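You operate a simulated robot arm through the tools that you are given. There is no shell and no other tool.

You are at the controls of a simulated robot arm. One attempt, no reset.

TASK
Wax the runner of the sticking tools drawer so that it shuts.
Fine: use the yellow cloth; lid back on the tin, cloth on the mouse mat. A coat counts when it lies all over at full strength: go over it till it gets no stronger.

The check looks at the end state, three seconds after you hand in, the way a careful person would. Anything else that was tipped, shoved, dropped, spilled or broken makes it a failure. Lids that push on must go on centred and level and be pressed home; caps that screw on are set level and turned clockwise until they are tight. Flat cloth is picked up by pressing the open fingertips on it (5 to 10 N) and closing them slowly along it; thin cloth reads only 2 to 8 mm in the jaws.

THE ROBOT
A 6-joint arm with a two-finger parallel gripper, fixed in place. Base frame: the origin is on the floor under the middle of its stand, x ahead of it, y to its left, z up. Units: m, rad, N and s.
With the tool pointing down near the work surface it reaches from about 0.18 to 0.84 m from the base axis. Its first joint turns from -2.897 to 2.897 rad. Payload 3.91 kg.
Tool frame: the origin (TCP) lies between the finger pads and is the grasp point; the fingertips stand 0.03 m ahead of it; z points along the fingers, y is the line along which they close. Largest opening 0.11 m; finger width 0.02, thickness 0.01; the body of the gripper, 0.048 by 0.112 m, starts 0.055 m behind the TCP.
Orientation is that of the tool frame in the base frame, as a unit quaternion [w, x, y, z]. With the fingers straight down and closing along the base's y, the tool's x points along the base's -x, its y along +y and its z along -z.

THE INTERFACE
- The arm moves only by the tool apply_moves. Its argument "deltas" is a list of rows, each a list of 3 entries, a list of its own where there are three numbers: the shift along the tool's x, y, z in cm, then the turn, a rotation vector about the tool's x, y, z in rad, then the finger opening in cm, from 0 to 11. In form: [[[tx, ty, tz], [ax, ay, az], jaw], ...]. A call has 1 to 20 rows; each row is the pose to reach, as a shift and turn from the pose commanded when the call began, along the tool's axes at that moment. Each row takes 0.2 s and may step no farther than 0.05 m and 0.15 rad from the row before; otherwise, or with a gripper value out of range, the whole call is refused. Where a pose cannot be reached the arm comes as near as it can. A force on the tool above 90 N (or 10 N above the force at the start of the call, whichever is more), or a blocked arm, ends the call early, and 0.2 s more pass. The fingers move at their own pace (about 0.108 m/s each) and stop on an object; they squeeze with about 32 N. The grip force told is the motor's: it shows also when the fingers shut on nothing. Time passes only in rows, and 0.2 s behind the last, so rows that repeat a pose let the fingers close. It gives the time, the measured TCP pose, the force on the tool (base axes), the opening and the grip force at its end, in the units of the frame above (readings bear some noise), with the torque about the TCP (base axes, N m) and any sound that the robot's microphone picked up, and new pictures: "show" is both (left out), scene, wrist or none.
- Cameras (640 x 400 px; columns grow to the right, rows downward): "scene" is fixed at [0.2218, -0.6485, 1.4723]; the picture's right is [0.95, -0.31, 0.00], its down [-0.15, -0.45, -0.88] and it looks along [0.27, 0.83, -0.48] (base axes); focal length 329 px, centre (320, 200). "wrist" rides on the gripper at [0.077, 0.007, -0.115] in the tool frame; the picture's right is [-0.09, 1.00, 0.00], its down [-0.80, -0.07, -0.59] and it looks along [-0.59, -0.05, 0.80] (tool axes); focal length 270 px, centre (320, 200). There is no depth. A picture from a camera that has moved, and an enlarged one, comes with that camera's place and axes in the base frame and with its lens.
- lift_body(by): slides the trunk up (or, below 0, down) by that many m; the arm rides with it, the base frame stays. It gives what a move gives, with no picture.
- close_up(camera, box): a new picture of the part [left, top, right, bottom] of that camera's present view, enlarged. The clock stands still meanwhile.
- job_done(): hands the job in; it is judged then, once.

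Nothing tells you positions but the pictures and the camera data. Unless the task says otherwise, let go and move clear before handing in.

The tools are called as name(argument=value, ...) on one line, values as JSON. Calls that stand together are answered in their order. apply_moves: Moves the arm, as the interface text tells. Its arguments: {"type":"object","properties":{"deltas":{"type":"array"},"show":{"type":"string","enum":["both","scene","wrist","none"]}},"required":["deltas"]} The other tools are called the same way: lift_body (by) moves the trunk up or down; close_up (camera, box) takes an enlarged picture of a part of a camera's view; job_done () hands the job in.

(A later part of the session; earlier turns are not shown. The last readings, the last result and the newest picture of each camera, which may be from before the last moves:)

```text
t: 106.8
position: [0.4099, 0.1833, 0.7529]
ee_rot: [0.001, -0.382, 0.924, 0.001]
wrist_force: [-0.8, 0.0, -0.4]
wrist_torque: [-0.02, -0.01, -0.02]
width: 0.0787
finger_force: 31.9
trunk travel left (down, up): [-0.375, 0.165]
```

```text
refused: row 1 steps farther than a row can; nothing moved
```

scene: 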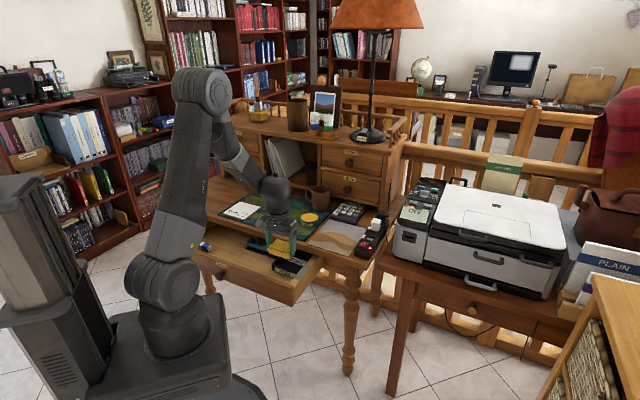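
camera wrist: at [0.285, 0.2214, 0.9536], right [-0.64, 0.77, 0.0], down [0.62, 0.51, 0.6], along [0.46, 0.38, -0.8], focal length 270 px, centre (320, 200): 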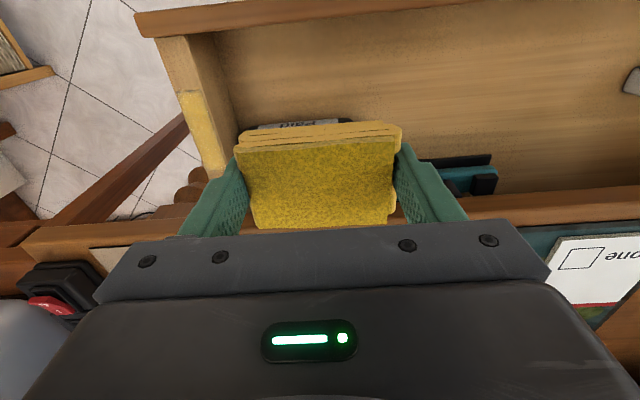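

apply_moves(deltas=[[[-2.8, 0, 0], [0, 0, 0], 6.5], [[-5.6, 0, 0], [0, 0, 0], 6.5], [[-5.6, 0, 1.1], [0, 0, 0], 6.5], [[-5.6, 0, 1.55], [0, 0, 0], 6.5], [[-5.6, 0.8, 1.55], [0, 0, 0], 6.5], [[-5.6, 1.6, 1.55], [0, 0, 0], 6.5], [[-5.6, 0.5, 1.55], [0, 0, 0], 6.5], [[-5.6, -0.5, 1.55], [0, 0, 0], 6.5], [[-5.6, -1.6, 1.55], [0, 0, 0], 6.5], [[-5.6, -0.5, 1.55], [0, 0, 0], 6.5], [[-5.6, 0.5, 1.55], [0, 0, 0], 6.5], [[-5.6, 1.6, 1.55], [0, 0, 0], 6.5], [[-5.6, 0.5, 1.55], [0, 0, 0], 6.5], [[-5.6, -0.5, 1.55], [0, 0, 0], 6.5], [[-5.6, -1.6, 1.55], [0, 0, 0], 6.5], [[-5.6, 0, 1.55], [0, 0, 0], 6.5]], show="none")

apply_moves(deltas=[[[0, 0, -1.5], [0, 0, 0], 6.5], [[2.8, 0, -1.5], [0, 0, 0], 6.5], [[2.8, 0, -0.4], [0, 0, 0], 6.5], [[2.8, 0, 0], [0, 0, 0], 6.5], [[2.8, 0.8, 0], [0, 0, 0], 6.5], [[2.8, 1.6, 0], [0, 0, 0], 6.5], [[2.8, 0.5, 0], [0, 0, 0], 6.5], [[2.8, -0.5, 0], [0, 0, 0], 6.5], [[2.8, -1.6, 0], [0, 0, 0], 6.5], [[2.8, -0.5, 0], [0, 0, 0], 6.5], [[2.8, 0.5, 0], [0, 0, 0], 6.5], [[2.8, 1.6, 0], [0, 0, 0], 6.5], [[2.8, 0.5, 0], [0, 0, 0], 6.5], [[2.8, -0.5, 0], [0, 0, 0], 6.5], [[2.8, -1.6, 0], [0, 0, 0], 6.5], [[2.8, 0, 0], [0, 0, 0], 6.5], [[2.8, 0, -1.5], [0, 0, 0], 6.5]], show="none")

apply_moves(deltas=[[[0, 0, -4], [0, 0, 0], 6.5], [[0.3, 2, -8], [0, 0, 0], 6.5], [[0.6, 6, -8.5], [0, 0, 0], 6.5], [[1, 9.5, -8.5], [0, 0, 0], 6.5], [[1, 11, -8.5], [0, 0, 0], 6.5], [[1, 11, -8.5], [0, 0, 0], 6.5]], show="wrist")

close_up(camera="scene", box=[292, 260, 316, 282])

close_up(camera="wrist", box=[140, 60, 260, 180])

```text
t: 110.2
position: [0.4506, 0.2226, 0.7409]
ee_rot: [0.004, -0.382, 0.924, 0.001]
wrist_force: [9.6, -10.3, 32.5]
wrist_torque: [-0.67, -0.58, -0.03]
width: 0.0789
finger_force: 31.8
trunk travel left (down, up): [-0.375, 0.165]
```

```text
t: 113.8
position: [0.4307, 0.2031, 0.7536]
ee_rot: [0.0, -0.38, 0.925, 0.001]
wrist_force: [-0.4, 0.5, -0.6]
wrist_torque: [0.01, -0.01, -0.02]
width: 0.0789
finger_force: 31.5
trunk travel left (down, up): [-0.375, 0.165]
```

```text
t: 115.2
position: [0.3443, 0.2747, 0.8399]
ee_rot: [0.003, -0.382, 0.924, 0.001]
wrist_force: [-0.5, -0.7, -1.9]
wrist_torque: [0.0, -0.03, 0.0]
width: 0.0789
finger_force: 31.4
trunk travel left (down, up): [-0.375, 0.165]
camera wrist: at [0.2851, 0.2243, 0.9551], right [-0.64, 0.77, 0.0], down [0.62, 0.51, 0.6], along [0.46, 0.38, -0.8], focal length 270 px, centre (320, 200)
```

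wrist: 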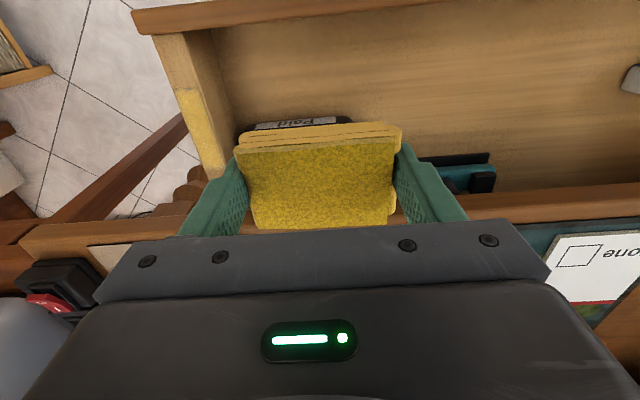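

```text
16.00 times, centred on (304, 271) of scene
camera zoom: at [0.2218, -0.6485, 1.4723], right [0.95, -0.31, 0.0], down [-0.15, -0.45, -0.88], along [0.27, 0.83, -0.48], focal length 5257 px, centre (576, -936)
```

zoom: 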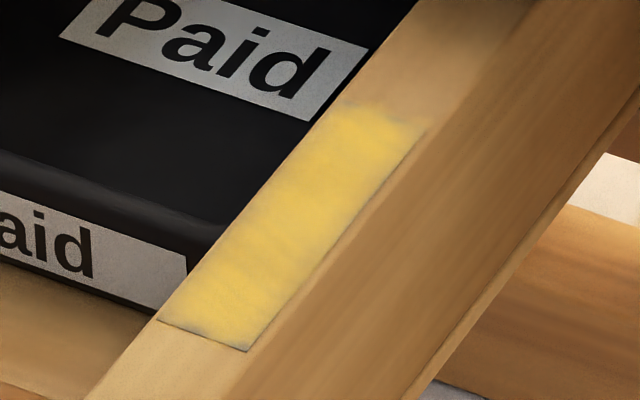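

```text
3.33 times, centred on (200, 120) of wrist
camera zoom: at [0.2851, 0.2243, 0.9551], right [-0.64, 0.77, 0.0], down [0.62, 0.51, 0.6], along [0.46, 0.38, -0.8], focal length 901 px, centre (720, 467)
```

zoom: 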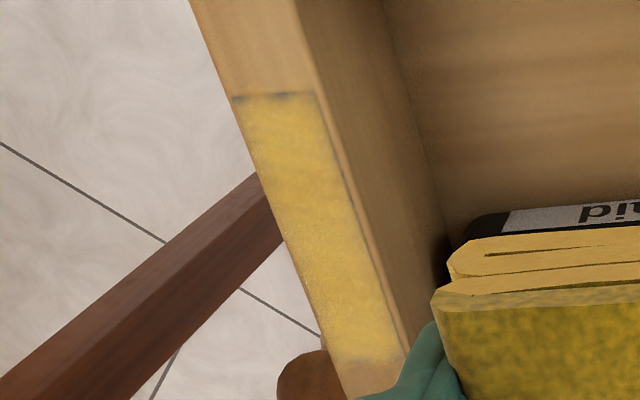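

The coat looks essentially the same as before that pass. To be safe, I'll reload the cloth once more and do a final set of passes.

apply_moves(deltas=[[[0, 0, -3], [0, 0, 0], 6.5], [[-3, -0.3, -5.7], [0, 0, 0], 6.5], [[-7, -0.7, -5.7], [0, 0, 0], 6.5], [[-11, -1.1, -5.7], [0, 0, 0], 6.5], [[-15, -1.5, -5.7], [0, 0, 0], 6.5], [[-19, -1.9, -5.7], [0, 0, 0], 6.5], [[-23.2, -2.4, -5.7], [0, 0, 0], 6.5], [[-23.2, -2.4, -3], [0, 0, 0], 6.5], [[-23.2, -2.4, 0.5], [0, 0, 0], 6.5], [[-23.2, -2.4, 1.7], [0, 0, 0], 6.5], [[-23.2, -2.4, 2.0], [0, 0, 0], 6.5]], show="none")

```text
t: 117.6
position: [0.5272, 0.4232, 0.8184]
ee_rot: [0.002, -0.382, 0.924, 0.0]
wrist_force: [0.6, 0.0, 1.6]
wrist_torque: [-0.07, -0.02, 0.03]
width: 0.0788
finger_force: 31.7
trunk travel left (down, up): [-0.375, 0.165]
```

apply_moves(deltas=[[[0, 0, 0.15], [0, 0, 0], 6.5], [[0, 0, 0.25], [0, 0, 0], 6.5], [[0, 0, 0.25], [0, 0, 0], 6.5]], show="none")

```text
t: 118.4
position: [0.528, 0.4227, 0.818]
ee_rot: [0.004, -0.382, 0.924, 0.0]
wrist_force: [2.1, 5.1, 14.8]
wrist_torque: [-0.19, -0.29, 0.1]
width: 0.0787
finger_force: 31.8
trunk travel left (down, up): [-0.375, 0.165]
```

apply_moves(deltas=[[[0, 0, -1], [0, 0, 0], 6.5], [[0, 0, -5], [0, 0, 0], 6.5], [[2, -1, -8], [0, 0, 0], 6.5], [[6, -2.5, -8], [0, 0, 0], 6.5], [[10.4, -4, -8], [0, 0, 0], 6.5], [[14.8, -5.5, -8], [0, 0, 0], 6.5], [[19, -7, -8], [0, 0, 0], 6.5], [[23, -8.2, -8], [0, 0, 0], 6.5], [[25.2, -8.85, -7], [0, 0, 0], 6.5], [[25.2, -8.85, -3], [0, 0, 0], 6.5], [[25.2, -8.85, 1.5], [0, 0, 0], 6.5], [[25.2, -8.85, 5.5], [0, 0, 0], 6.5], [[25.2, -8.85, 7.0], [0, 0, 0], 6.5], [[25.2, -8.85, 7.4], [0, 0, 0], 6.5], [[25.2, -8.85, 7.6], [0, 0, 0], 6.5]], show="none")

```text
t: 121.6
position: [0.4109, 0.1822, 0.7412]
ee_rot: [0.004, -0.383, 0.924, 0.0]
wrist_force: [-2.7, 2.1, 11.6]
wrist_torque: [-0.08, -0.04, -0.01]
width: 0.0791
finger_force: 31.9
trunk travel left (down, up): [-0.375, 0.165]
```

apply_moves(deltas=[[[0, 0.8, 0.05], [0, 0, 0], 6.5], [[0, 1.6, 0.05], [0, 0, 0], 6.5], [[0, 0.6, 0.05], [0, 0, 0], 6.5], [[0, -0.5, 0.05], [0, 0, 0], 6.5], [[0, -1.6, 0.05], [0, 0, 0], 6.5], [[0, -0.5, 0.05], [0, 0, 0], 6.5], [[0, 0.6, 0.05], [0, 0, 0], 6.5], [[0, 1.6, 0.05], [0, 0, 0], 6.5], [[0, 0.5, 0.05], [0, 0, 0], 6.5], [[0, -0.5, 0.05], [0, 0, 0], 6.5], [[0, -1.6, 0.05], [0, 0, 0], 6.5], [[0, -0.5, 0.05], [0, 0, 0], 6.5], [[0, 0.5, 0.05], [0, 0, 0], 6.5], [[0, 1.6, 0.05], [0, 0, 0], 6.5], [[0, 0, 0.05], [0, 0, 0], 6.5], [[0, 0, -1.5], [0, 0, 0], 6.5]], show="none")

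apply_moves(deltas=[[[-2.8, 0, 0], [0, 0, 0], 6.5], [[-2.8, 0, 1.1], [0, 0, 0], 6.5], [[-2.8, 0, 1.55], [0, 0, 0], 6.5], [[-2.8, 0.8, 1.55], [0, 0, 0], 6.5], [[-2.8, 1.6, 1.55], [0, 0, 0], 6.5], [[-2.8, 0.5, 1.55], [0, 0, 0], 6.5], [[-2.8, -0.5, 1.55], [0, 0, 0], 6.5], [[-2.8, -1.6, 1.55], [0, 0, 0], 6.5], [[-2.8, -0.5, 1.55], [0, 0, 0], 6.5], [[-2.8, 0.5, 1.55], [0, 0, 0], 6.5], [[-2.8, 1.6, 1.55], [0, 0, 0], 6.5], [[-2.8, 0.5, 1.55], [0, 0, 0], 6.5], [[-2.8, -0.5, 1.55], [0, 0, 0], 6.5], [[-2.8, -1.6, 1.55], [0, 0, 0], 6.5], [[-2.8, 0, 1.55], [0, 0, 0], 6.5], [[-2.8, 0, 0], [0, 0, 0], 6.5]], show="none")

apply_moves(deltas=[[[-2.8, 0, 0], [0, 0, 0], 6.5], [[-2.8, 0, 1.1], [0, 0, 0], 6.5], [[-2.8, 0, 1.55], [0, 0, 0], 6.5], [[-2.8, 0.8, 1.55], [0, 0, 0], 6.5], [[-2.8, 1.6, 1.55], [0, 0, 0], 6.5], [[-2.8, 0.5, 1.55], [0, 0, 0], 6.5], [[-2.8, -0.5, 1.55], [0, 0, 0], 6.5], [[-2.8, -1.6, 1.55], [0, 0, 0], 6.5], [[-2.8, -0.5, 1.55], [0, 0, 0], 6.5], [[-2.8, 0.5, 1.55], [0, 0, 0], 6.5], [[-2.8, 1.6, 1.55], [0, 0, 0], 6.5], [[-2.8, 0.5, 1.55], [0, 0, 0], 6.5], [[-2.8, -0.5, 1.55], [0, 0, 0], 6.5], [[-2.8, -1.6, 1.55], [0, 0, 0], 6.5], [[-2.8, 0, 1.55], [0, 0, 0], 6.5], [[-2.8, 0, 0], [0, 0, 0], 6.5]], show="none")

apply_moves(deltas=[[[0, 0, -4], [0, 0, 0], 6.5], [[1, 2, -8], [0, 0, 0], 6.5], [[2, 6, -8.5], [0, 0, 0], 6.5], [[3, 9.5, -8.5], [0, 0, 0], 6.5], [[3.8, 11, -8.5], [0, 0, 0], 6.5], [[3.8, 11, -8.5], [0, 0, 0], 6.5]], show="wrist")

close_up(camera="scene", box=[292, 260, 316, 282])

close_up(camera="wrist", box=[140, 60, 260, 180])

```text
t: 125.0
position: [0.41, 0.1798, 0.7551]
ee_rot: [0.001, -0.382, 0.924, 0.0]
wrist_force: [-0.2, -0.5, 0.0]
wrist_torque: [0.01, -0.01, 0.0]
width: 0.0788
finger_force: 32.1
trunk travel left (down, up): [-0.375, 0.165]
```

```text
t: 128.4
position: [0.4306, 0.201, 0.7545]
ee_rot: [0.002, -0.382, 0.924, 0.001]
wrist_force: [0.3, 1.0, 0.7]
wrist_torque: [-0.01, 0.04, 0.0]
width: 0.0789
finger_force: 31.9
trunk travel left (down, up): [-0.375, 0.165]
```

```text
t: 131.8
position: [0.4498, 0.22, 0.7559]
ee_rot: [0.002, -0.383, 0.924, 0.001]
wrist_force: [0.0, 0.2, 0.2]
wrist_torque: [-0.01, 0.02, 0.0]
width: 0.0788
finger_force: 31.5
trunk travel left (down, up): [-0.375, 0.165]
```

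```text
t: 133.2
position: [0.3441, 0.2716, 0.8412]
ee_rot: [0.003, -0.382, 0.924, 0.002]
wrist_force: [0.2, 0.1, 0.2]
wrist_torque: [0.02, 0.01, -0.02]
width: 0.0791
finger_force: 31.6
trunk travel left (down, up): [-0.375, 0.165]
camera wrist: at [0.2855, 0.2203, 0.9566], right [-0.64, 0.77, 0.0], down [0.62, 0.51, 0.6], along [0.46, 0.38, -0.8], focal length 270 px, centre (320, 200)
```

wrist: 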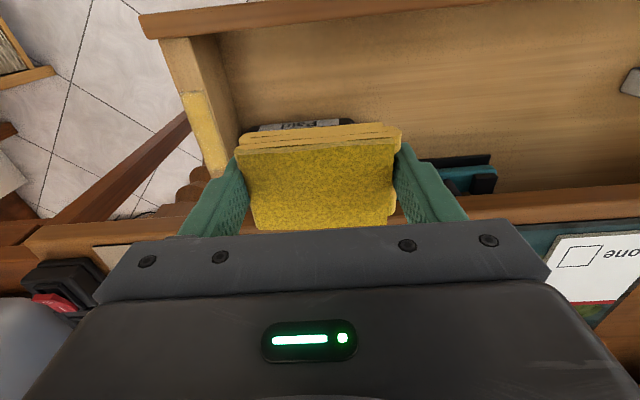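

```text
16.00 times, centred on (304, 271) of scene
camera zoom: at [0.2218, -0.6485, 1.4723], right [0.95, -0.31, 0.0], down [-0.15, -0.45, -0.88], along [0.27, 0.83, -0.48], focal length 5257 px, centre (576, -936)
```

zoom: 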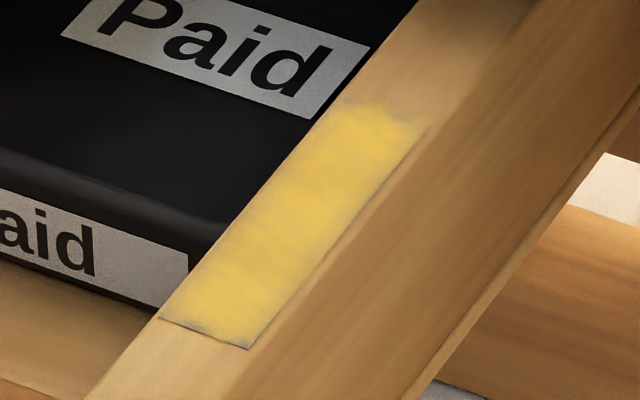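

```text
3.33 times, centred on (200, 120) of wrist
camera zoom: at [0.2855, 0.2203, 0.9566], right [-0.64, 0.77, 0.0], down [0.62, 0.51, 0.6], along [0.46, 0.38, -0.8], focal length 901 px, centre (720, 467)
```

zoom: 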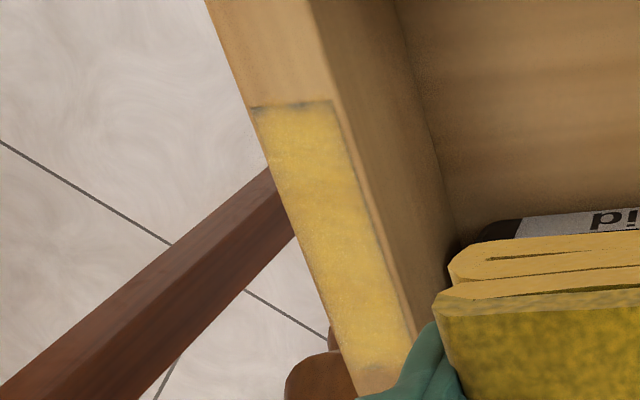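

The coat looks identical to the last check, so it has reached full strength all over. I'll put the cloth down on the mouse mat, the dune-picture pad centred near u 0.64, v 0.215.

apply_moves(deltas=[[[0, 0, -3], [0, 0, 0], 6.5], [[-3, -3, -4], [0, 0, 0], 6.5], [[-6.4, -5.7, -4], [0, 0, 0], 6.5], [[-9.8, -8.4, -4], [0, 0, 0], 6.5], [[-13.2, -11.1, -4], [0, 0, 0], 6.5], [[-16.6, -13.8, -4], [0, 0, 0], 6.5], [[-20, -16.4, -4], [0, 0, 0], 6.5], [[-20, -16.4, 0], [0, 0, 0], 6.5], [[-20, -16.4, 3], [0, 0, 0], 6.5]], show="wrist")

close_up(camera="scene", box=[270, 180, 400, 265])

```text
t: 135.2
position: [0.6011, 0.2947, 0.8108]
ee_rot: [0.003, -0.381, 0.925, 0.001]
wrist_force: [-0.1, -0.1, -0.1]
wrist_torque: [-0.03, -0.05, -0.01]
width: 0.079
finger_force: 31.7
trunk travel left (down, up): [-0.375, 0.165]
camera wrist: at [0.5414, 0.2439, 0.9262], right [-0.64, 0.77, 0.0], down [0.62, 0.51, 0.6], along [0.46, 0.38, -0.8], focal length 270 px, centre (320, 200)
```

wrist: 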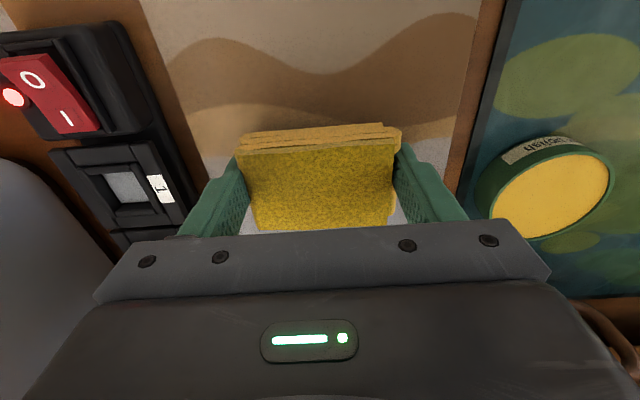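

```text
4.71 times, centred on (335, 222) of scene
camera zoom: at [0.2218, -0.6485, 1.4723], right [0.95, -0.31, 0.0], down [-0.15, -0.45, -0.88], along [0.27, 0.83, -0.48], focal length 1546 px, centre (249, 94)
```

zoom: 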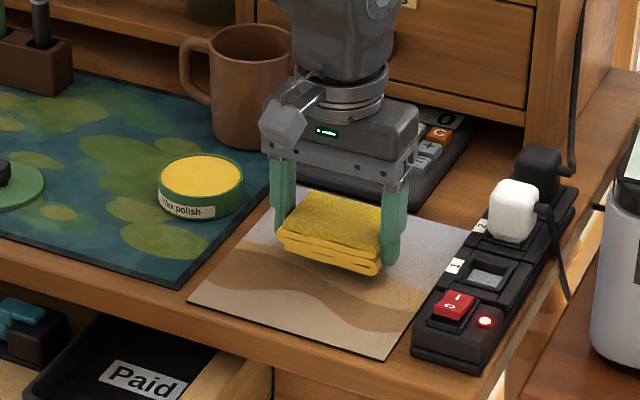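

The cloth is over the mouse mat, about 1.4 cm above it. I'll lower it to touch.

apply_moves(deltas=[[[0, 0, 0.5], [0, 0, 0], 6.5], [[0, 0, 1.0], [0, 0, 0], 6.5], [[0, 0, 1.2], [0, 0, 0], 6.5], [[0, 0, 1.4], [0, 0, 0], 6.5]], show="none")

```text
t: 136.2
position: [0.6034, 0.2957, 0.796]
ee_rot: [0.002, -0.381, 0.925, 0.0]
wrist_force: [-0.9, -0.5, 0.6]
wrist_torque: [0.01, 0.0, -0.04]
width: 0.0787
finger_force: 32.0
trunk travel left (down, up): [-0.375, 0.165]
```

apply_moves(deltas=[[[0, 0, 0.15], [0, 0, 0], 6.5], [[0, 0, 0.3], [0, 0, 0], 6.5]], show="none")

```text
t: 136.8
position: [0.6034, 0.2959, 0.7959]
ee_rot: [0.003, -0.382, 0.924, 0.001]
wrist_force: [0.5, 0.9, 7.2]
wrist_torque: [-0.21, -0.21, 0.02]
width: 0.0792
finger_force: 31.7
trunk travel left (down, up): [-0.375, 0.165]
```

The cloth touches the mat with 7 N. I'll release it and rise.

apply_moves(deltas=[[[0, 0, -0.1], [0, 0, 0], 8.5], [[0, 0, -0.1], [0, 0, 0], 9.8], [[0, 0, -0.1], [0, 0, 0], 10], [[0, 0, -3], [0, 0, 0], 10], [[0, 0, -7], [0, 0, 0], 10], [[0, 0, -11], [0, 0, 0], 10], [[0, 0, -11], [0, 0, 0], 10]], show="both")

close_up(camera="scene", box=[230, 180, 400, 286])

```text
t: 138.4
position: [0.6007, 0.2947, 0.9044]
ee_rot: [0.003, -0.381, 0.924, 0.001]
wrist_force: [0.0, 0.0, 0.1]
wrist_torque: [-0.01, 0.02, 0.04]
width: 0.1
finger_force: 0.1
trunk travel left (down, up): [-0.375, 0.165]
camera wrist: at [0.5406, 0.2432, 1.0197], right [-0.64, 0.77, 0.0], down [0.62, 0.51, 0.6], along [0.46, 0.38, -0.8], focal length 270 px, centre (320, 200)
```

scene: 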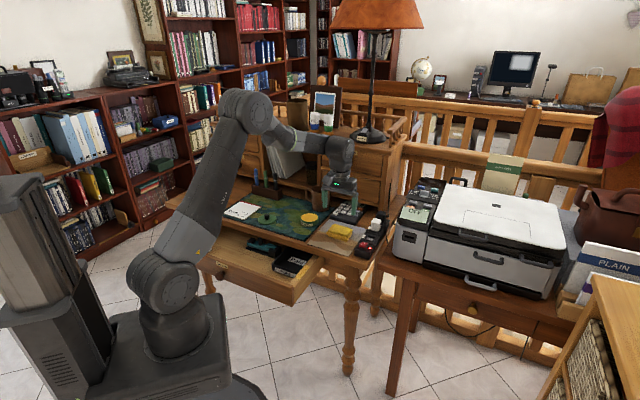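
wrist: 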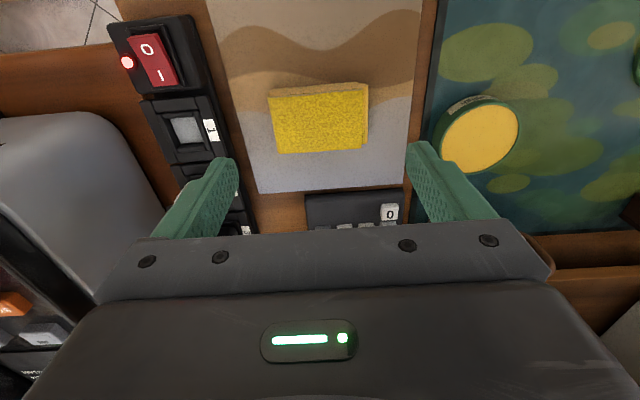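

```text
3.76 times, centred on (315, 233) of scene
camera zoom: at [0.2218, -0.6485, 1.4723], right [0.95, -0.31, 0.0], down [-0.15, -0.45, -0.88], along [0.27, 0.83, -0.48], focal length 1237 px, centre (339, 76)
```

zoom: 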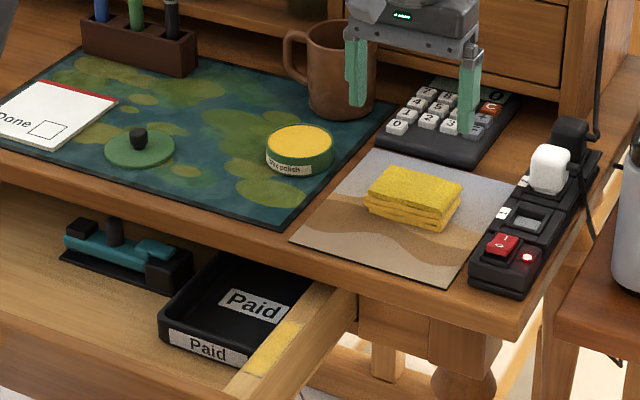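

The cloth lies flat on the mouse mat. Next I'll test that the drawer shuts: I'll come down in front of it, straddle the knob with the fingers, and push the front.

apply_moves(deltas=[[[3.4, 3.3, 0], [0, 0, 0], 8], [[6.8, 6.6, 0], [0, 0, 0], 7], [[10.2, 9.9, 0], [0, 0, 0], 7], [[13.6, 13.2, 0], [0, 0, 0], 7], [[17.0, 16.5, 0], [0, 0, 0], 7], [[20.4, 19.8, 0], [0, 0, 0], 7], [[23.8, 23.0, 0], [0, 0, 0], 7], [[27.2, 26.2, 0], [0, 0, 0], 7], [[30.6, 29.4, 0], [0, 0, 0], 7], [[34.3, 32.7, 0], [0, 0, 0], 7], [[34.3, 32.7, 3], [0, 0, 0], 7], [[34.3, 32.7, 6], [0, 0, 0], 7], [[34.3, 32.7, 6], [0, 0, 0], 7]], show="both")

close_up(camera="scene", box=[180, 200, 340, 310])

```text
t: 141.2
position: [0.13, 0.2841, 0.8411]
ee_rot: [0.002, -0.383, 0.924, 0.001]
wrist_force: [-0.1, 0.3, -0.3]
wrist_torque: [-0.04, 0.03, 0.02]
width: 0.0698
finger_force: 0.1
trunk travel left (down, up): [-0.375, 0.165]
camera wrist: at [0.07, 0.2341, 0.9567], right [-0.64, 0.77, 0.0], down [0.62, 0.51, 0.6], along [0.46, 0.38, -0.8], focal length 270 px, centre (320, 200)
```

scene: 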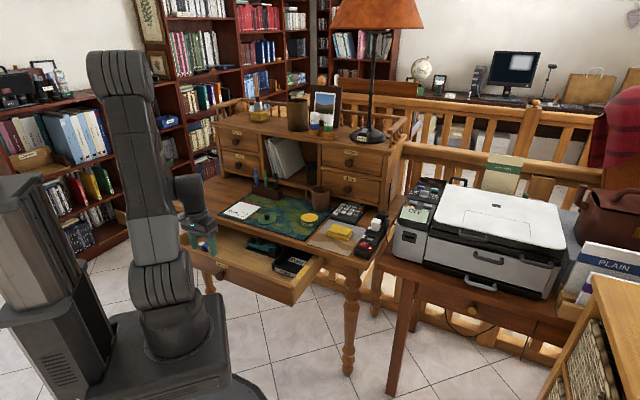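
wrist: 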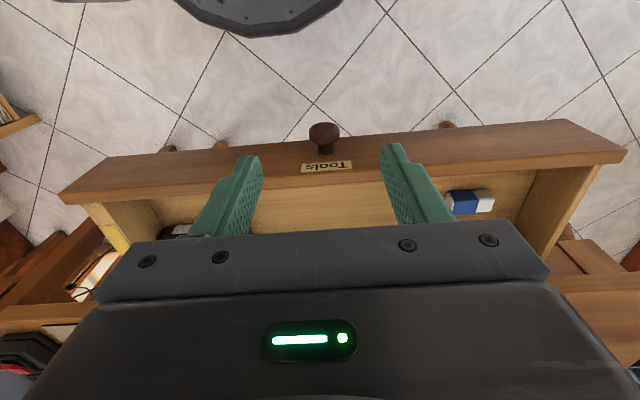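

```text
3.64 times, centred on (260, 255) of scene
camera zoom: at [0.2218, -0.6485, 1.4723], right [0.95, -0.31, 0.0], down [-0.15, -0.45, -0.88], along [0.27, 0.83, -0.48], focal length 1195 px, centre (538, 0)
```

zoom: 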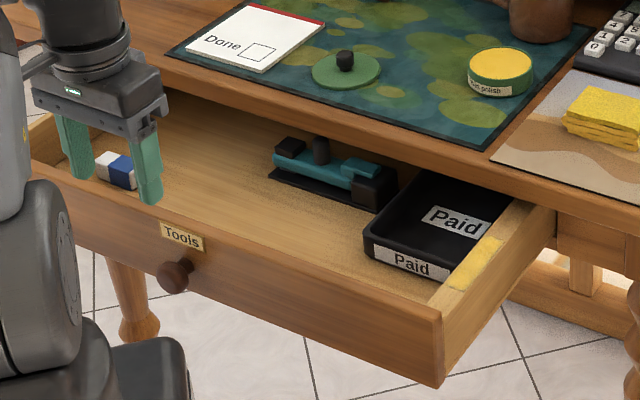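

The drawer front's outer face is at about u 0.355, with the knob between my open fingers. I'll descend in front of it and push it inward.

apply_moves(deltas=[[[0, 0, 4.5], [0, 0, 0], 7], [[0, 0, 9], [0, 0, 0], 7], [[0, 0, 12.6], [0, 0, 0], 7], [[-2, 0, 12.6], [0, 0, 0], 7], [[-4, 0, 12.6], [0, 0, 0], 7]], show="wrist")

close_up(camera="scene", box=[180, 200, 340, 310])

```text
t: 142.4
position: [0.1593, 0.3141, 0.7164]
ee_rot: [0.002, -0.383, 0.924, -0.001]
wrist_force: [0.4, -0.9, 0.3]
wrist_torque: [0.02, 0.05, -0.03]
width: 0.0701
finger_force: 0.2
trunk travel left (down, up): [-0.375, 0.165]
camera wrist: at [0.0996, 0.2641, 0.8313], right [-0.64, 0.77, 0.0], down [0.62, 0.51, 0.6], along [0.46, 0.38, -0.8], focal length 270 px, centre (320, 200)
```

wrist: 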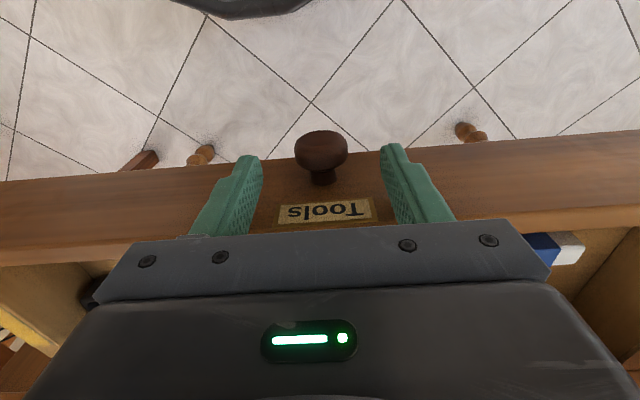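

```text
3.64 times, centred on (260, 255) of scene
camera zoom: at [0.2218, -0.6485, 1.4723], right [0.95, -0.31, 0.0], down [-0.15, -0.45, -0.88], along [0.27, 0.83, -0.48], focal length 1195 px, centre (538, 0)
```

zoom: 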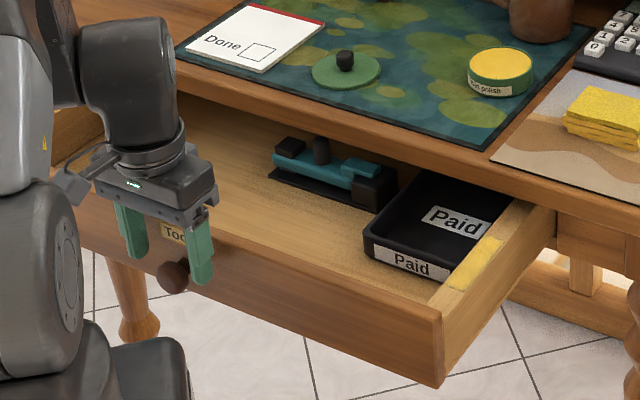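

The fingers are just in front of the drawer face on either side of the knob. I'll push in slowly.

apply_moves(deltas=[[[-1, 0, 0], [0, 0, 0], 7], [[-1.8, 0, 0], [0, 0, 0], 7], [[-2.6, 0, 0], [0, 0, 0], 7], [[-3.4, 0, 0], [0, 0, 0], 7], [[-4.2, 0, 0], [0, 0, 0], 7], [[-5, 0, 0], [0, 0, 0], 7]], show="wrist")

close_up(camera="scene", box=[180, 200, 340, 310])

```text
t: 143.8
position: [0.1954, 0.3497, 0.7174]
ee_rot: [0.002, -0.381, 0.925, 0.001]
wrist_force: [0.4, 0.0, 0.1]
wrist_torque: [0.01, 0.02, 0.01]
width: 0.0699
finger_force: 0.0
trunk travel left (down, up): [-0.375, 0.165]
camera wrist: at [0.135, 0.3007, 0.8326], right [-0.64, 0.77, 0.0], down [0.62, 0.51, 0.6], along [0.46, 0.38, -0.8], focal length 270 px, centre (320, 200)
```

wrist: 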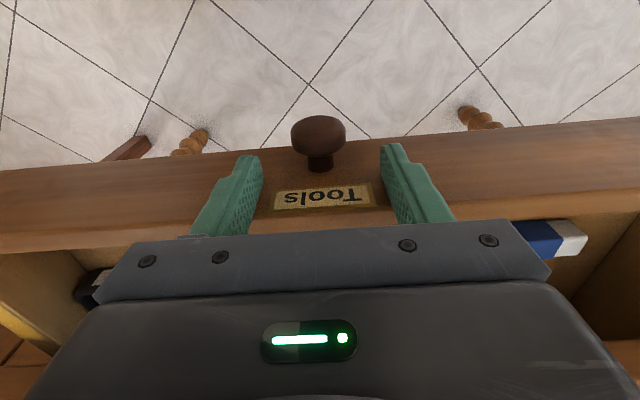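

```text
3.64 times, centred on (260, 255) of scene
camera zoom: at [0.2218, -0.6485, 1.4723], right [0.95, -0.31, 0.0], down [-0.15, -0.45, -0.88], along [0.27, 0.83, -0.48], focal length 1195 px, centre (538, 0)
```

zoom: 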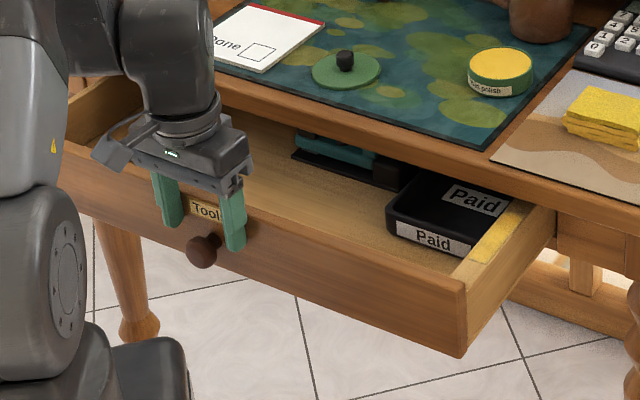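

The drawer slides in freely. I'll keep pushing until the fingers get close to the table edge.

apply_moves(deltas=[[[-1, 0, 0], [0, 0, 0], 7], [[-2, 0, 0], [0, 0, 0], 7], [[-3, 0, 0], [0, 0, 0], 7], [[-4, 0, 0], [0, 0, 0], 7], [[-5, 0, 0], [0, 0, 0], 7], [[-6, 0, 0], [0, 0, 0], 7], [[-7, 0, 0], [0, 0, 0], 7], [[-8, 0, 0], [0, 0, 0], 7], [[-9, 0, 0], [0, 0, 0], 7], [[-10, 0, 0], [0, 0, 0], 7]], show="wrist")

close_up(camera="scene", box=[180, 200, 340, 310])

```text
t: 146.0
position: [0.2649, 0.4195, 0.7177]
ee_rot: [0.001, -0.381, 0.925, 0.001]
wrist_force: [-0.2, -0.1, 0.6]
wrist_torque: [-0.01, 0.0, 0.0]
width: 0.07
finger_force: 0.0
trunk travel left (down, up): [-0.375, 0.165]
camera wrist: at [0.2052, 0.3699, 0.8324], right [-0.64, 0.77, 0.0], down [0.62, 0.51, 0.6], along [0.46, 0.38, -0.8], focal length 270 px, centre (320, 200)
```

wrist: 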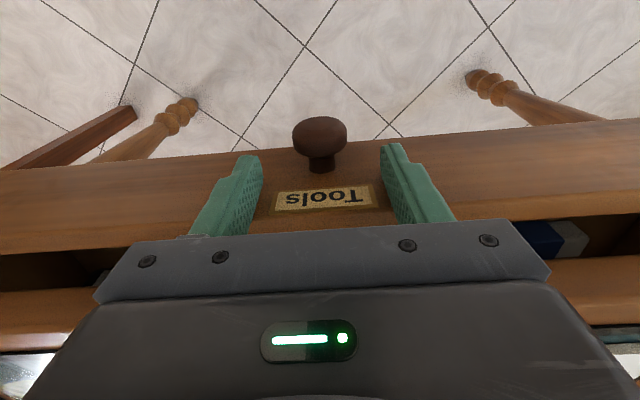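

```text
3.64 times, centred on (260, 255) of scene
camera zoom: at [0.2218, -0.6485, 1.4723], right [0.95, -0.31, 0.0], down [-0.15, -0.45, -0.88], along [0.27, 0.83, -0.48], focal length 1195 px, centre (538, 0)
```

zoom: 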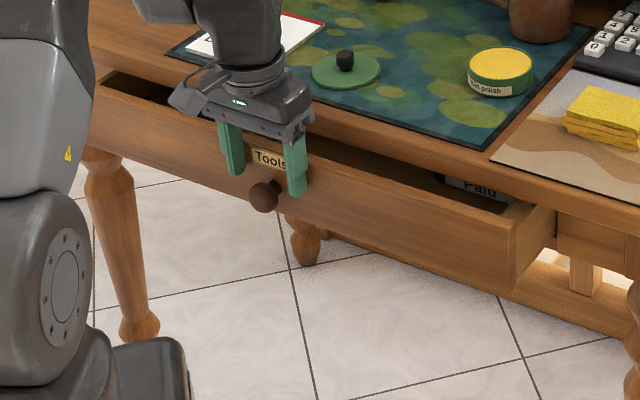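

The drawer front is now near the table edge and still slides freely. I'll back off, lower the trunk, and come in with a tilted tool to push it home under the overhang.

apply_moves(deltas=[[[3, 0, 0], [0, 0, 0], 7], [[6, 0, 0], [0, 0, 0], 7], [[9, 0, 0], [0, 0, 0], 7], [[11, 0, 0], [0, 0, 0], 7], [[11, 0, 0], [0, 0, 0], 7]], show="none")

lift_body(by=-0.25)

```text
t: 147.2
position: [0.1848, 0.3416, 0.7172]
ee_rot: [0.003, -0.382, 0.924, 0.001]
wrist_force: [-0.3, -0.3, 0.4]
wrist_torque: [0.0, -0.01, 0.0]
width: 0.0702
finger_force: 0.1
trunk travel left (down, up): [-0.375, 0.165]
```

```text
t: 149.7
position: [0.1853, 0.3428, 0.4682]
ee_rot: [0.001, -0.383, 0.924, 0.001]
wrist_force: [0.6, 0.8, 0.1]
wrist_torque: [-0.03, 0.0, -0.03]
width: 0.07
finger_force: 0.0
trunk travel left (down, up): [-0.125, 0.415]
```

apply_moves(deltas=[[[0, 0, -2.3], [0, -0.133, 0], 6], [[0, 0, -4.6], [0, -0.267, 0], 6], [[0, 0, -7], [0, -0.4, 0], 6], [[0, 0, -9.3], [0, -0.533, 0], 6], [[0, 0, -11.6], [0, -0.667, 0], 6], [[0, 0, -13.9], [0, -0.8, 0], 6], [[0, 0, -16.2], [0, -0.933, 0], 6], [[0, 0, -18.5], [0, -1.067, 0], 6], [[0, 0, -20.7], [0, -1.2, 0], 6], [[0, 0, -20.7], [0, -1.2, 0], 6]], show="both")

```text
t: 151.9
position: [0.1834, 0.3481, 0.6879]
ee_rot: [0.524, -0.316, 0.762, 0.213]
wrist_force: [0.7, -1.3, 1.1]
wrist_torque: [0.03, 0.01, 0.01]
width: 0.0601
finger_force: 0.1
out of reach, approached as far as the arm can: row 1, 2, 3, 8, 9, 10
trunk travel left (down, up): [-0.125, 0.415]
camera wrist: at [0.0835, 0.2561, 0.6585], right [-0.68, 0.73, 0.08], down [-0.14, -0.23, 0.96], along [0.72, 0.64, 0.26], focal length 270 px, centre (320, 200)
```

scene: 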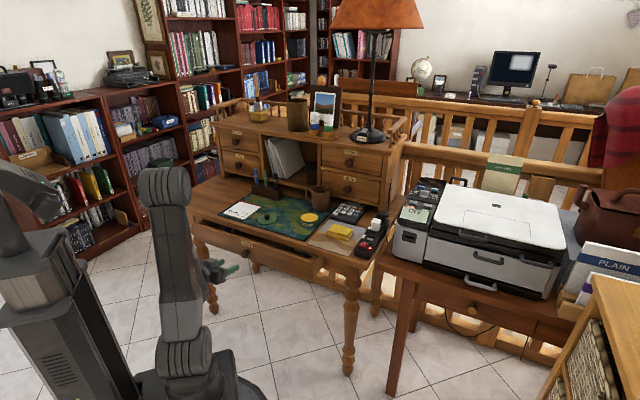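
wrist: 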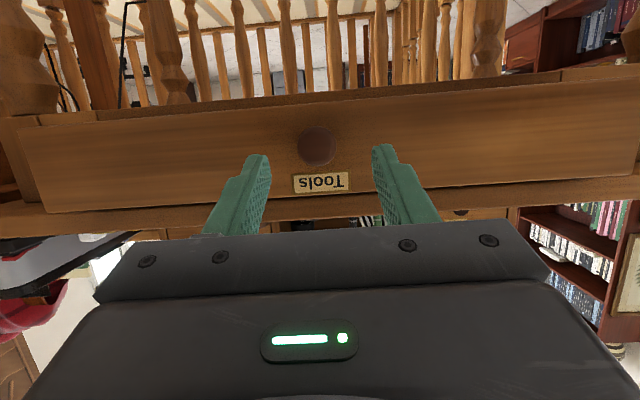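

The tool is tilted and facing the drawer front, with the knob between the fingers. I'll advance until the fingertips are nearly on the face.

apply_moves(deltas=[[[-0.3, -0.3, 2], [0, 0, 0], 6], [[-0.7, -0.65, 4], [0, 0, 0], 6], [[-1.1, -0.65, 6], [0, 0, 0], 6], [[-1.58, -0.65, 7.97], [0, 0, 0], 6], [[-1.58, -0.65, 7.97], [0, 0, 0], 6]], show="wrist")

```text
t: 153.1
position: [0.2448, 0.4004, 0.6742]
ee_rot: [0.524, -0.315, 0.762, 0.214]
wrist_force: [0.6, -0.6, 0.1]
wrist_torque: [0.0, 0.02, 0.0]
width: 0.06
finger_force: 0.0
trunk travel left (down, up): [-0.125, 0.415]
camera wrist: at [0.1448, 0.3088, 0.6457], right [-0.68, 0.73, 0.08], down [-0.14, -0.24, 0.96], along [0.72, 0.64, 0.26], focal length 270 px, centre (320, 200)
```

wrist: 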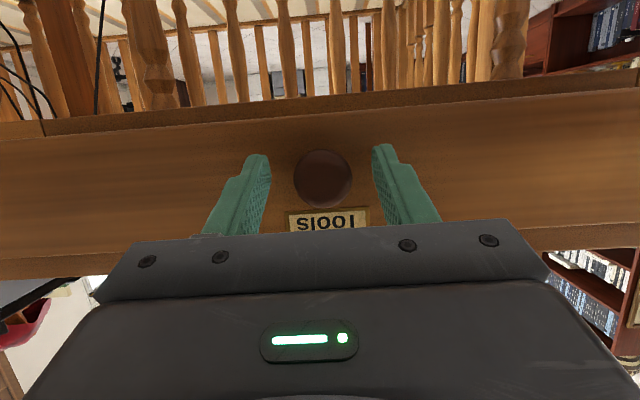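

The knob is centred between the fingers. I'll push straight in about 7 cm.

apply_moves(deltas=[[[-0.36, 0, 0.93], [0, 0, 0], 6], [[-0.72, 0, 1.87], [0, 0, 0], 6], [[-1.08, 0, 2.8], [0, 0, 0], 6], [[-1.44, 0, 3.73], [0, 0, 0], 6], [[-1.8, 0, 4.66], [0, 0, 0], 6], [[-2.17, 0, 5.6], [0, 0, 0], 6], [[-2.53, 0, 6.53], [0, 0, 0], 6]], show="wrist")

close_up(camera="scene", box=[200, 200, 380, 310])

```text
t: 154.7
position: [0.2963, 0.449, 0.6747]
ee_rot: [0.524, -0.315, 0.762, 0.216]
wrist_force: [-1.2, -0.8, -0.1]
wrist_torque: [-0.01, -0.02, 0.0]
width: 0.0599
finger_force: 0.1
trunk travel left (down, up): [-0.125, 0.415]
camera wrist: at [0.1964, 0.3589, 0.6448], right [-0.68, 0.73, 0.08], down [-0.14, -0.24, 0.96], along [0.72, 0.64, 0.27], focal length 270 px, centre (320, 200)
```

wrist: 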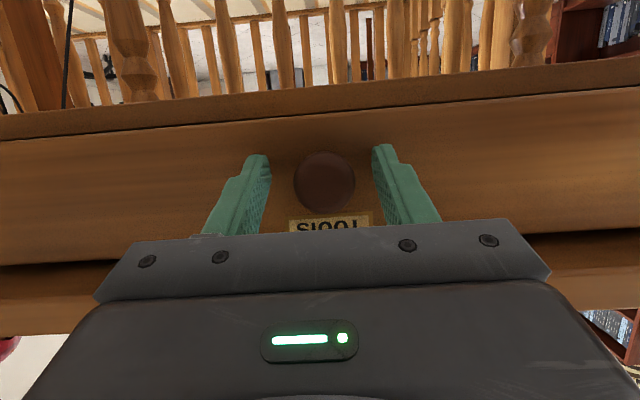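

```text
3.56 times, centred on (290, 255) of scene
camera zoom: at [0.2218, -0.6485, 1.4723], right [0.95, -0.31, 0.0], down [-0.15, -0.45, -0.88], along [0.27, 0.83, -0.48], focal length 1168 px, centre (427, 4)
```

zoom: 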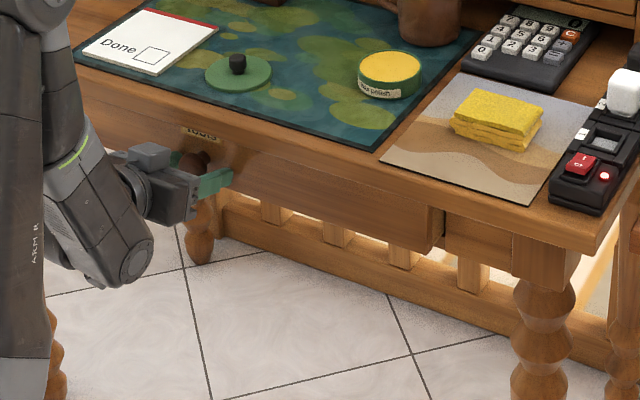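

The drawer is back near where it originally stuck, with almost no resistance. I'll push on in small steps.

apply_moves(deltas=[[[-0.18, 0, 0.47], [0, 0, 0], 6], [[-0.36, 0, 0.93], [0, 0, 0], 6], [[-0.54, 0, 1.4], [0, 0, 0], 6], [[-0.72, 0, 1.87], [0, 0, 0], 6]], show="wrist")

close_up(camera="scene", box=[290, 240, 380, 296])

```text
t: 155.7
position: [0.3102, 0.4634, 0.6726]
ee_rot: [0.523, -0.314, 0.762, 0.215]
wrist_force: [-0.8, -0.1, -0.6]
wrist_torque: [0.0, -0.04, -0.04]
width: 0.0598
finger_force: 0.1
trunk travel left (down, up): [-0.125, 0.415]
camera wrist: at [0.21, 0.3726, 0.6441], right [-0.68, 0.73, 0.08], down [-0.14, -0.24, 0.96], along [0.72, 0.64, 0.27], focal length 270 px, centre (320, 200)
```

wrist: 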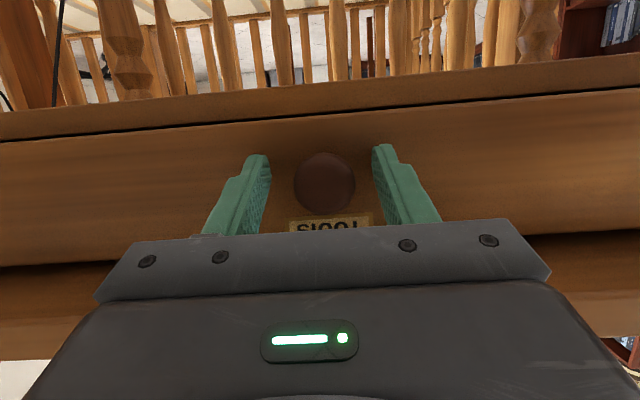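

```text
7.11 times, centred on (335, 268) of scene
camera zoom: at [0.2218, -0.6485, 1.4723], right [0.95, -0.31, 0.0], down [-0.15, -0.45, -0.88], along [0.27, 0.83, -0.48], focal length 2337 px, centre (213, -284)
```

zoom: 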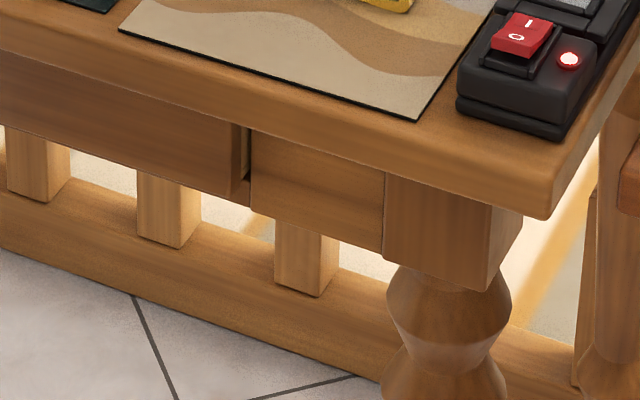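

The drawer has passed its old sticking point. I'll continue pushing.

apply_moves(deltas=[[[-0.15, 0, 0.37], [0, 0, 0], 6], [[-0.29, 0, 0.75], [0, 0, 0], 6], [[-0.43, 0, 1.12], [0, 0, 0], 6], [[-0.58, 0, 1.5], [0, 0, 0], 6]], show="wrist")

close_up(camera="scene", box=[290, 240, 380, 296])

```text
t: 156.7
position: [0.3212, 0.4743, 0.675]
ee_rot: [0.524, -0.314, 0.762, 0.216]
wrist_force: [-0.7, -0.6, -0.1]
wrist_torque: [-0.02, 0.0, 0.04]
width: 0.0598
finger_force: 0.0
trunk travel left (down, up): [-0.125, 0.415]
camera wrist: at [0.221, 0.3827, 0.6447], right [-0.68, 0.73, 0.08], down [-0.14, -0.24, 0.96], along [0.72, 0.64, 0.26], focal length 270 px, centre (320, 200)
```

wrist: 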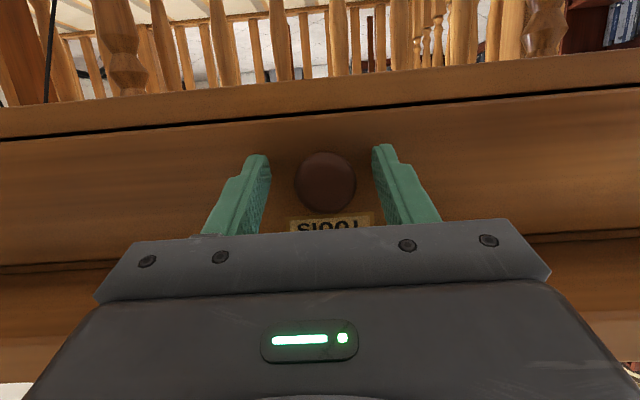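

```text
7.11 times, centred on (335, 268) of scene
camera zoom: at [0.2218, -0.6485, 1.4723], right [0.95, -0.31, 0.0], down [-0.15, -0.45, -0.88], along [0.27, 0.83, -0.48], focal length 2337 px, centre (213, -284)
```

zoom: 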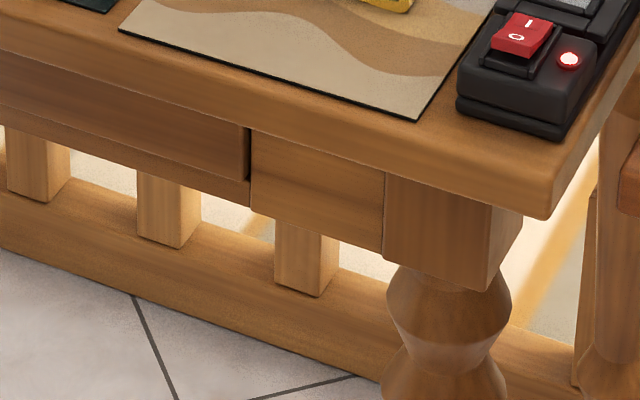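

Nearly flush now. I'll make small final steps until it seats.

apply_moves(deltas=[[[-0.1, 0, 0.28], [0, 0, 0], 6], [[-0.22, 0, 0.56], [0, 0, 0], 6], [[-0.29, 0, 0.75], [0, 0, 0], 6]], show="wrist")

close_up(camera="scene", box=[290, 240, 380, 296])

```text
t: 157.5
position: [0.3249, 0.4773, 0.6736]
ee_rot: [0.523, -0.315, 0.762, 0.216]
wrist_force: [-27.5, -32.3, 8.8]
wrist_torque: [0.62, 0.36, 0.39]
width: 0.059
finger_force: 0.0
trunk travel left (down, up): [-0.125, 0.415]
camera wrist: at [0.224, 0.3863, 0.6448], right [-0.68, 0.73, 0.08], down [-0.14, -0.24, 0.96], along [0.72, 0.64, 0.26], focal length 270 px, centre (320, 200)
```

wrist: 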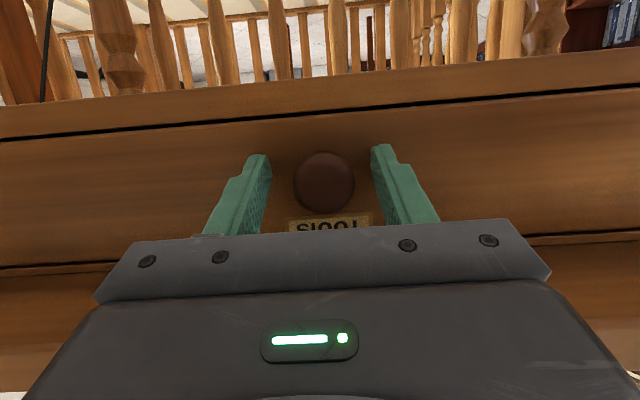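

```text
7.11 times, centred on (335, 268) of scene
camera zoom: at [0.2218, -0.6485, 1.4723], right [0.95, -0.31, 0.0], down [-0.15, -0.45, -0.88], along [0.27, 0.83, -0.48], focal length 2337 px, centre (213, -284)
```

zoom: 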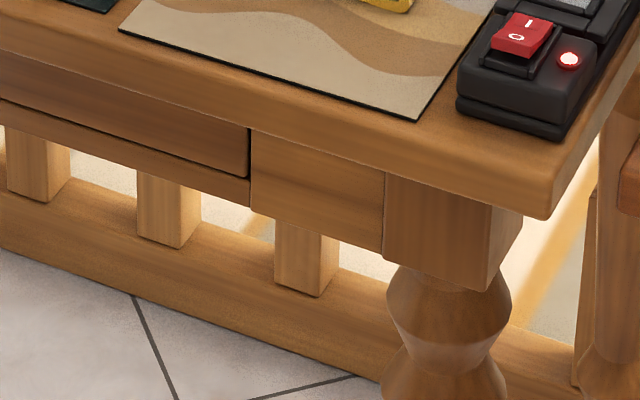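

The force rose to 42 N with the drawer flush against the frame, so it is shut. I'll back straight out.

apply_moves(deltas=[[[0.5, 0, -1.4], [0, 0, 0], 6], [[1.4, 0, -3.7], [0, 0, 0], 6], [[2.5, 0, -6.5], [0, 0, 0], 6], [[3.6, 0, -9.3], [0, 0, 0], 6], [[4.7, 0, -12.1], [0, 0, 0], 6], [[5.8, 0, -14.9], [0, 0, 0], 6], [[5.8, 0, -14.9], [0, 0, 0], 6]], show="both")

close_up(camera="scene", box=[190, 200, 370, 312])

close_up(camera="wrist", box=[0, 60, 640, 260])

```text
t: 159.1
position: [0.2112, 0.3704, 0.6801]
ee_rot: [0.523, -0.316, 0.762, 0.213]
wrist_force: [0.5, -0.7, -0.9]
wrist_torque: [-0.01, 0.03, 0.01]
width: 0.0601
finger_force: 0.1
out of reach, approached as far as the arm can: row 6, 7
trunk travel left (down, up): [-0.125, 0.415]
camera wrist: at [0.1115, 0.2802, 0.6525], right [-0.68, 0.73, 0.08], down [-0.14, -0.23, 0.96], along [0.72, 0.64, 0.26], focal length 270 px, centre (320, 200)
```

scene: 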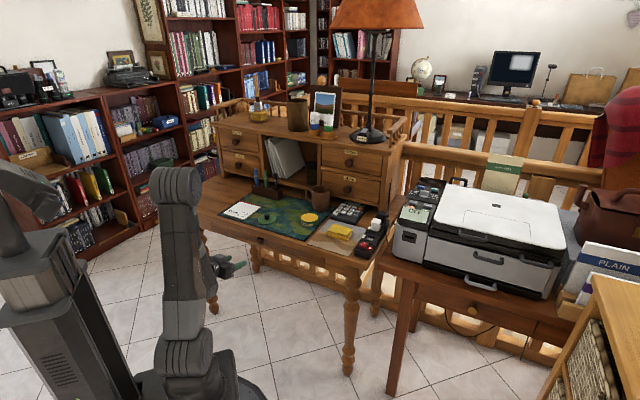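
wrist: 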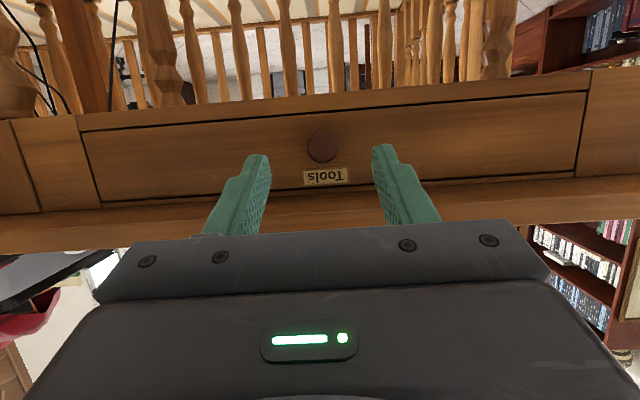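

```text
3.56 times, centred on (280, 256) of scene
camera zoom: at [0.2218, -0.6485, 1.4723], right [0.95, -0.31, 0.0], down [-0.15, -0.45, -0.88], along [0.27, 0.83, -0.48], focal length 1168 px, centre (462, 1)
```

zoom: 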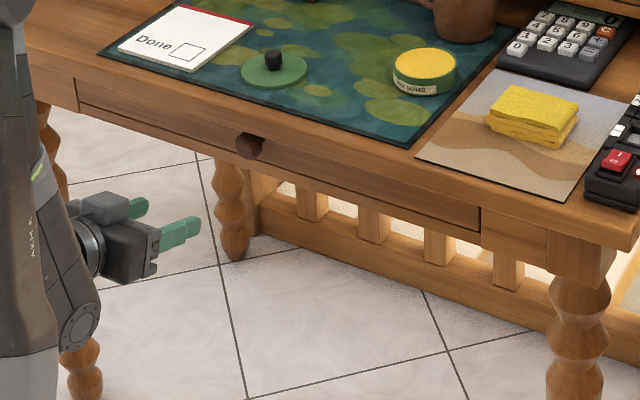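

```text
1.00 times, centred on (320, 160) of wrist (not enlarged: the box is as wide or as high as the picture)
camera zoom: at [0.1115, 0.2802, 0.6525], right [-0.68, 0.73, 0.08], down [-0.14, -0.23, 0.96], along [0.72, 0.64, 0.26], focal length 270 px, centre (320, 240)
```

zoom: 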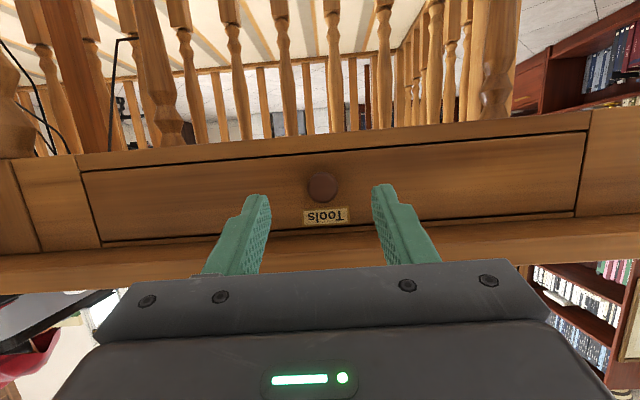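

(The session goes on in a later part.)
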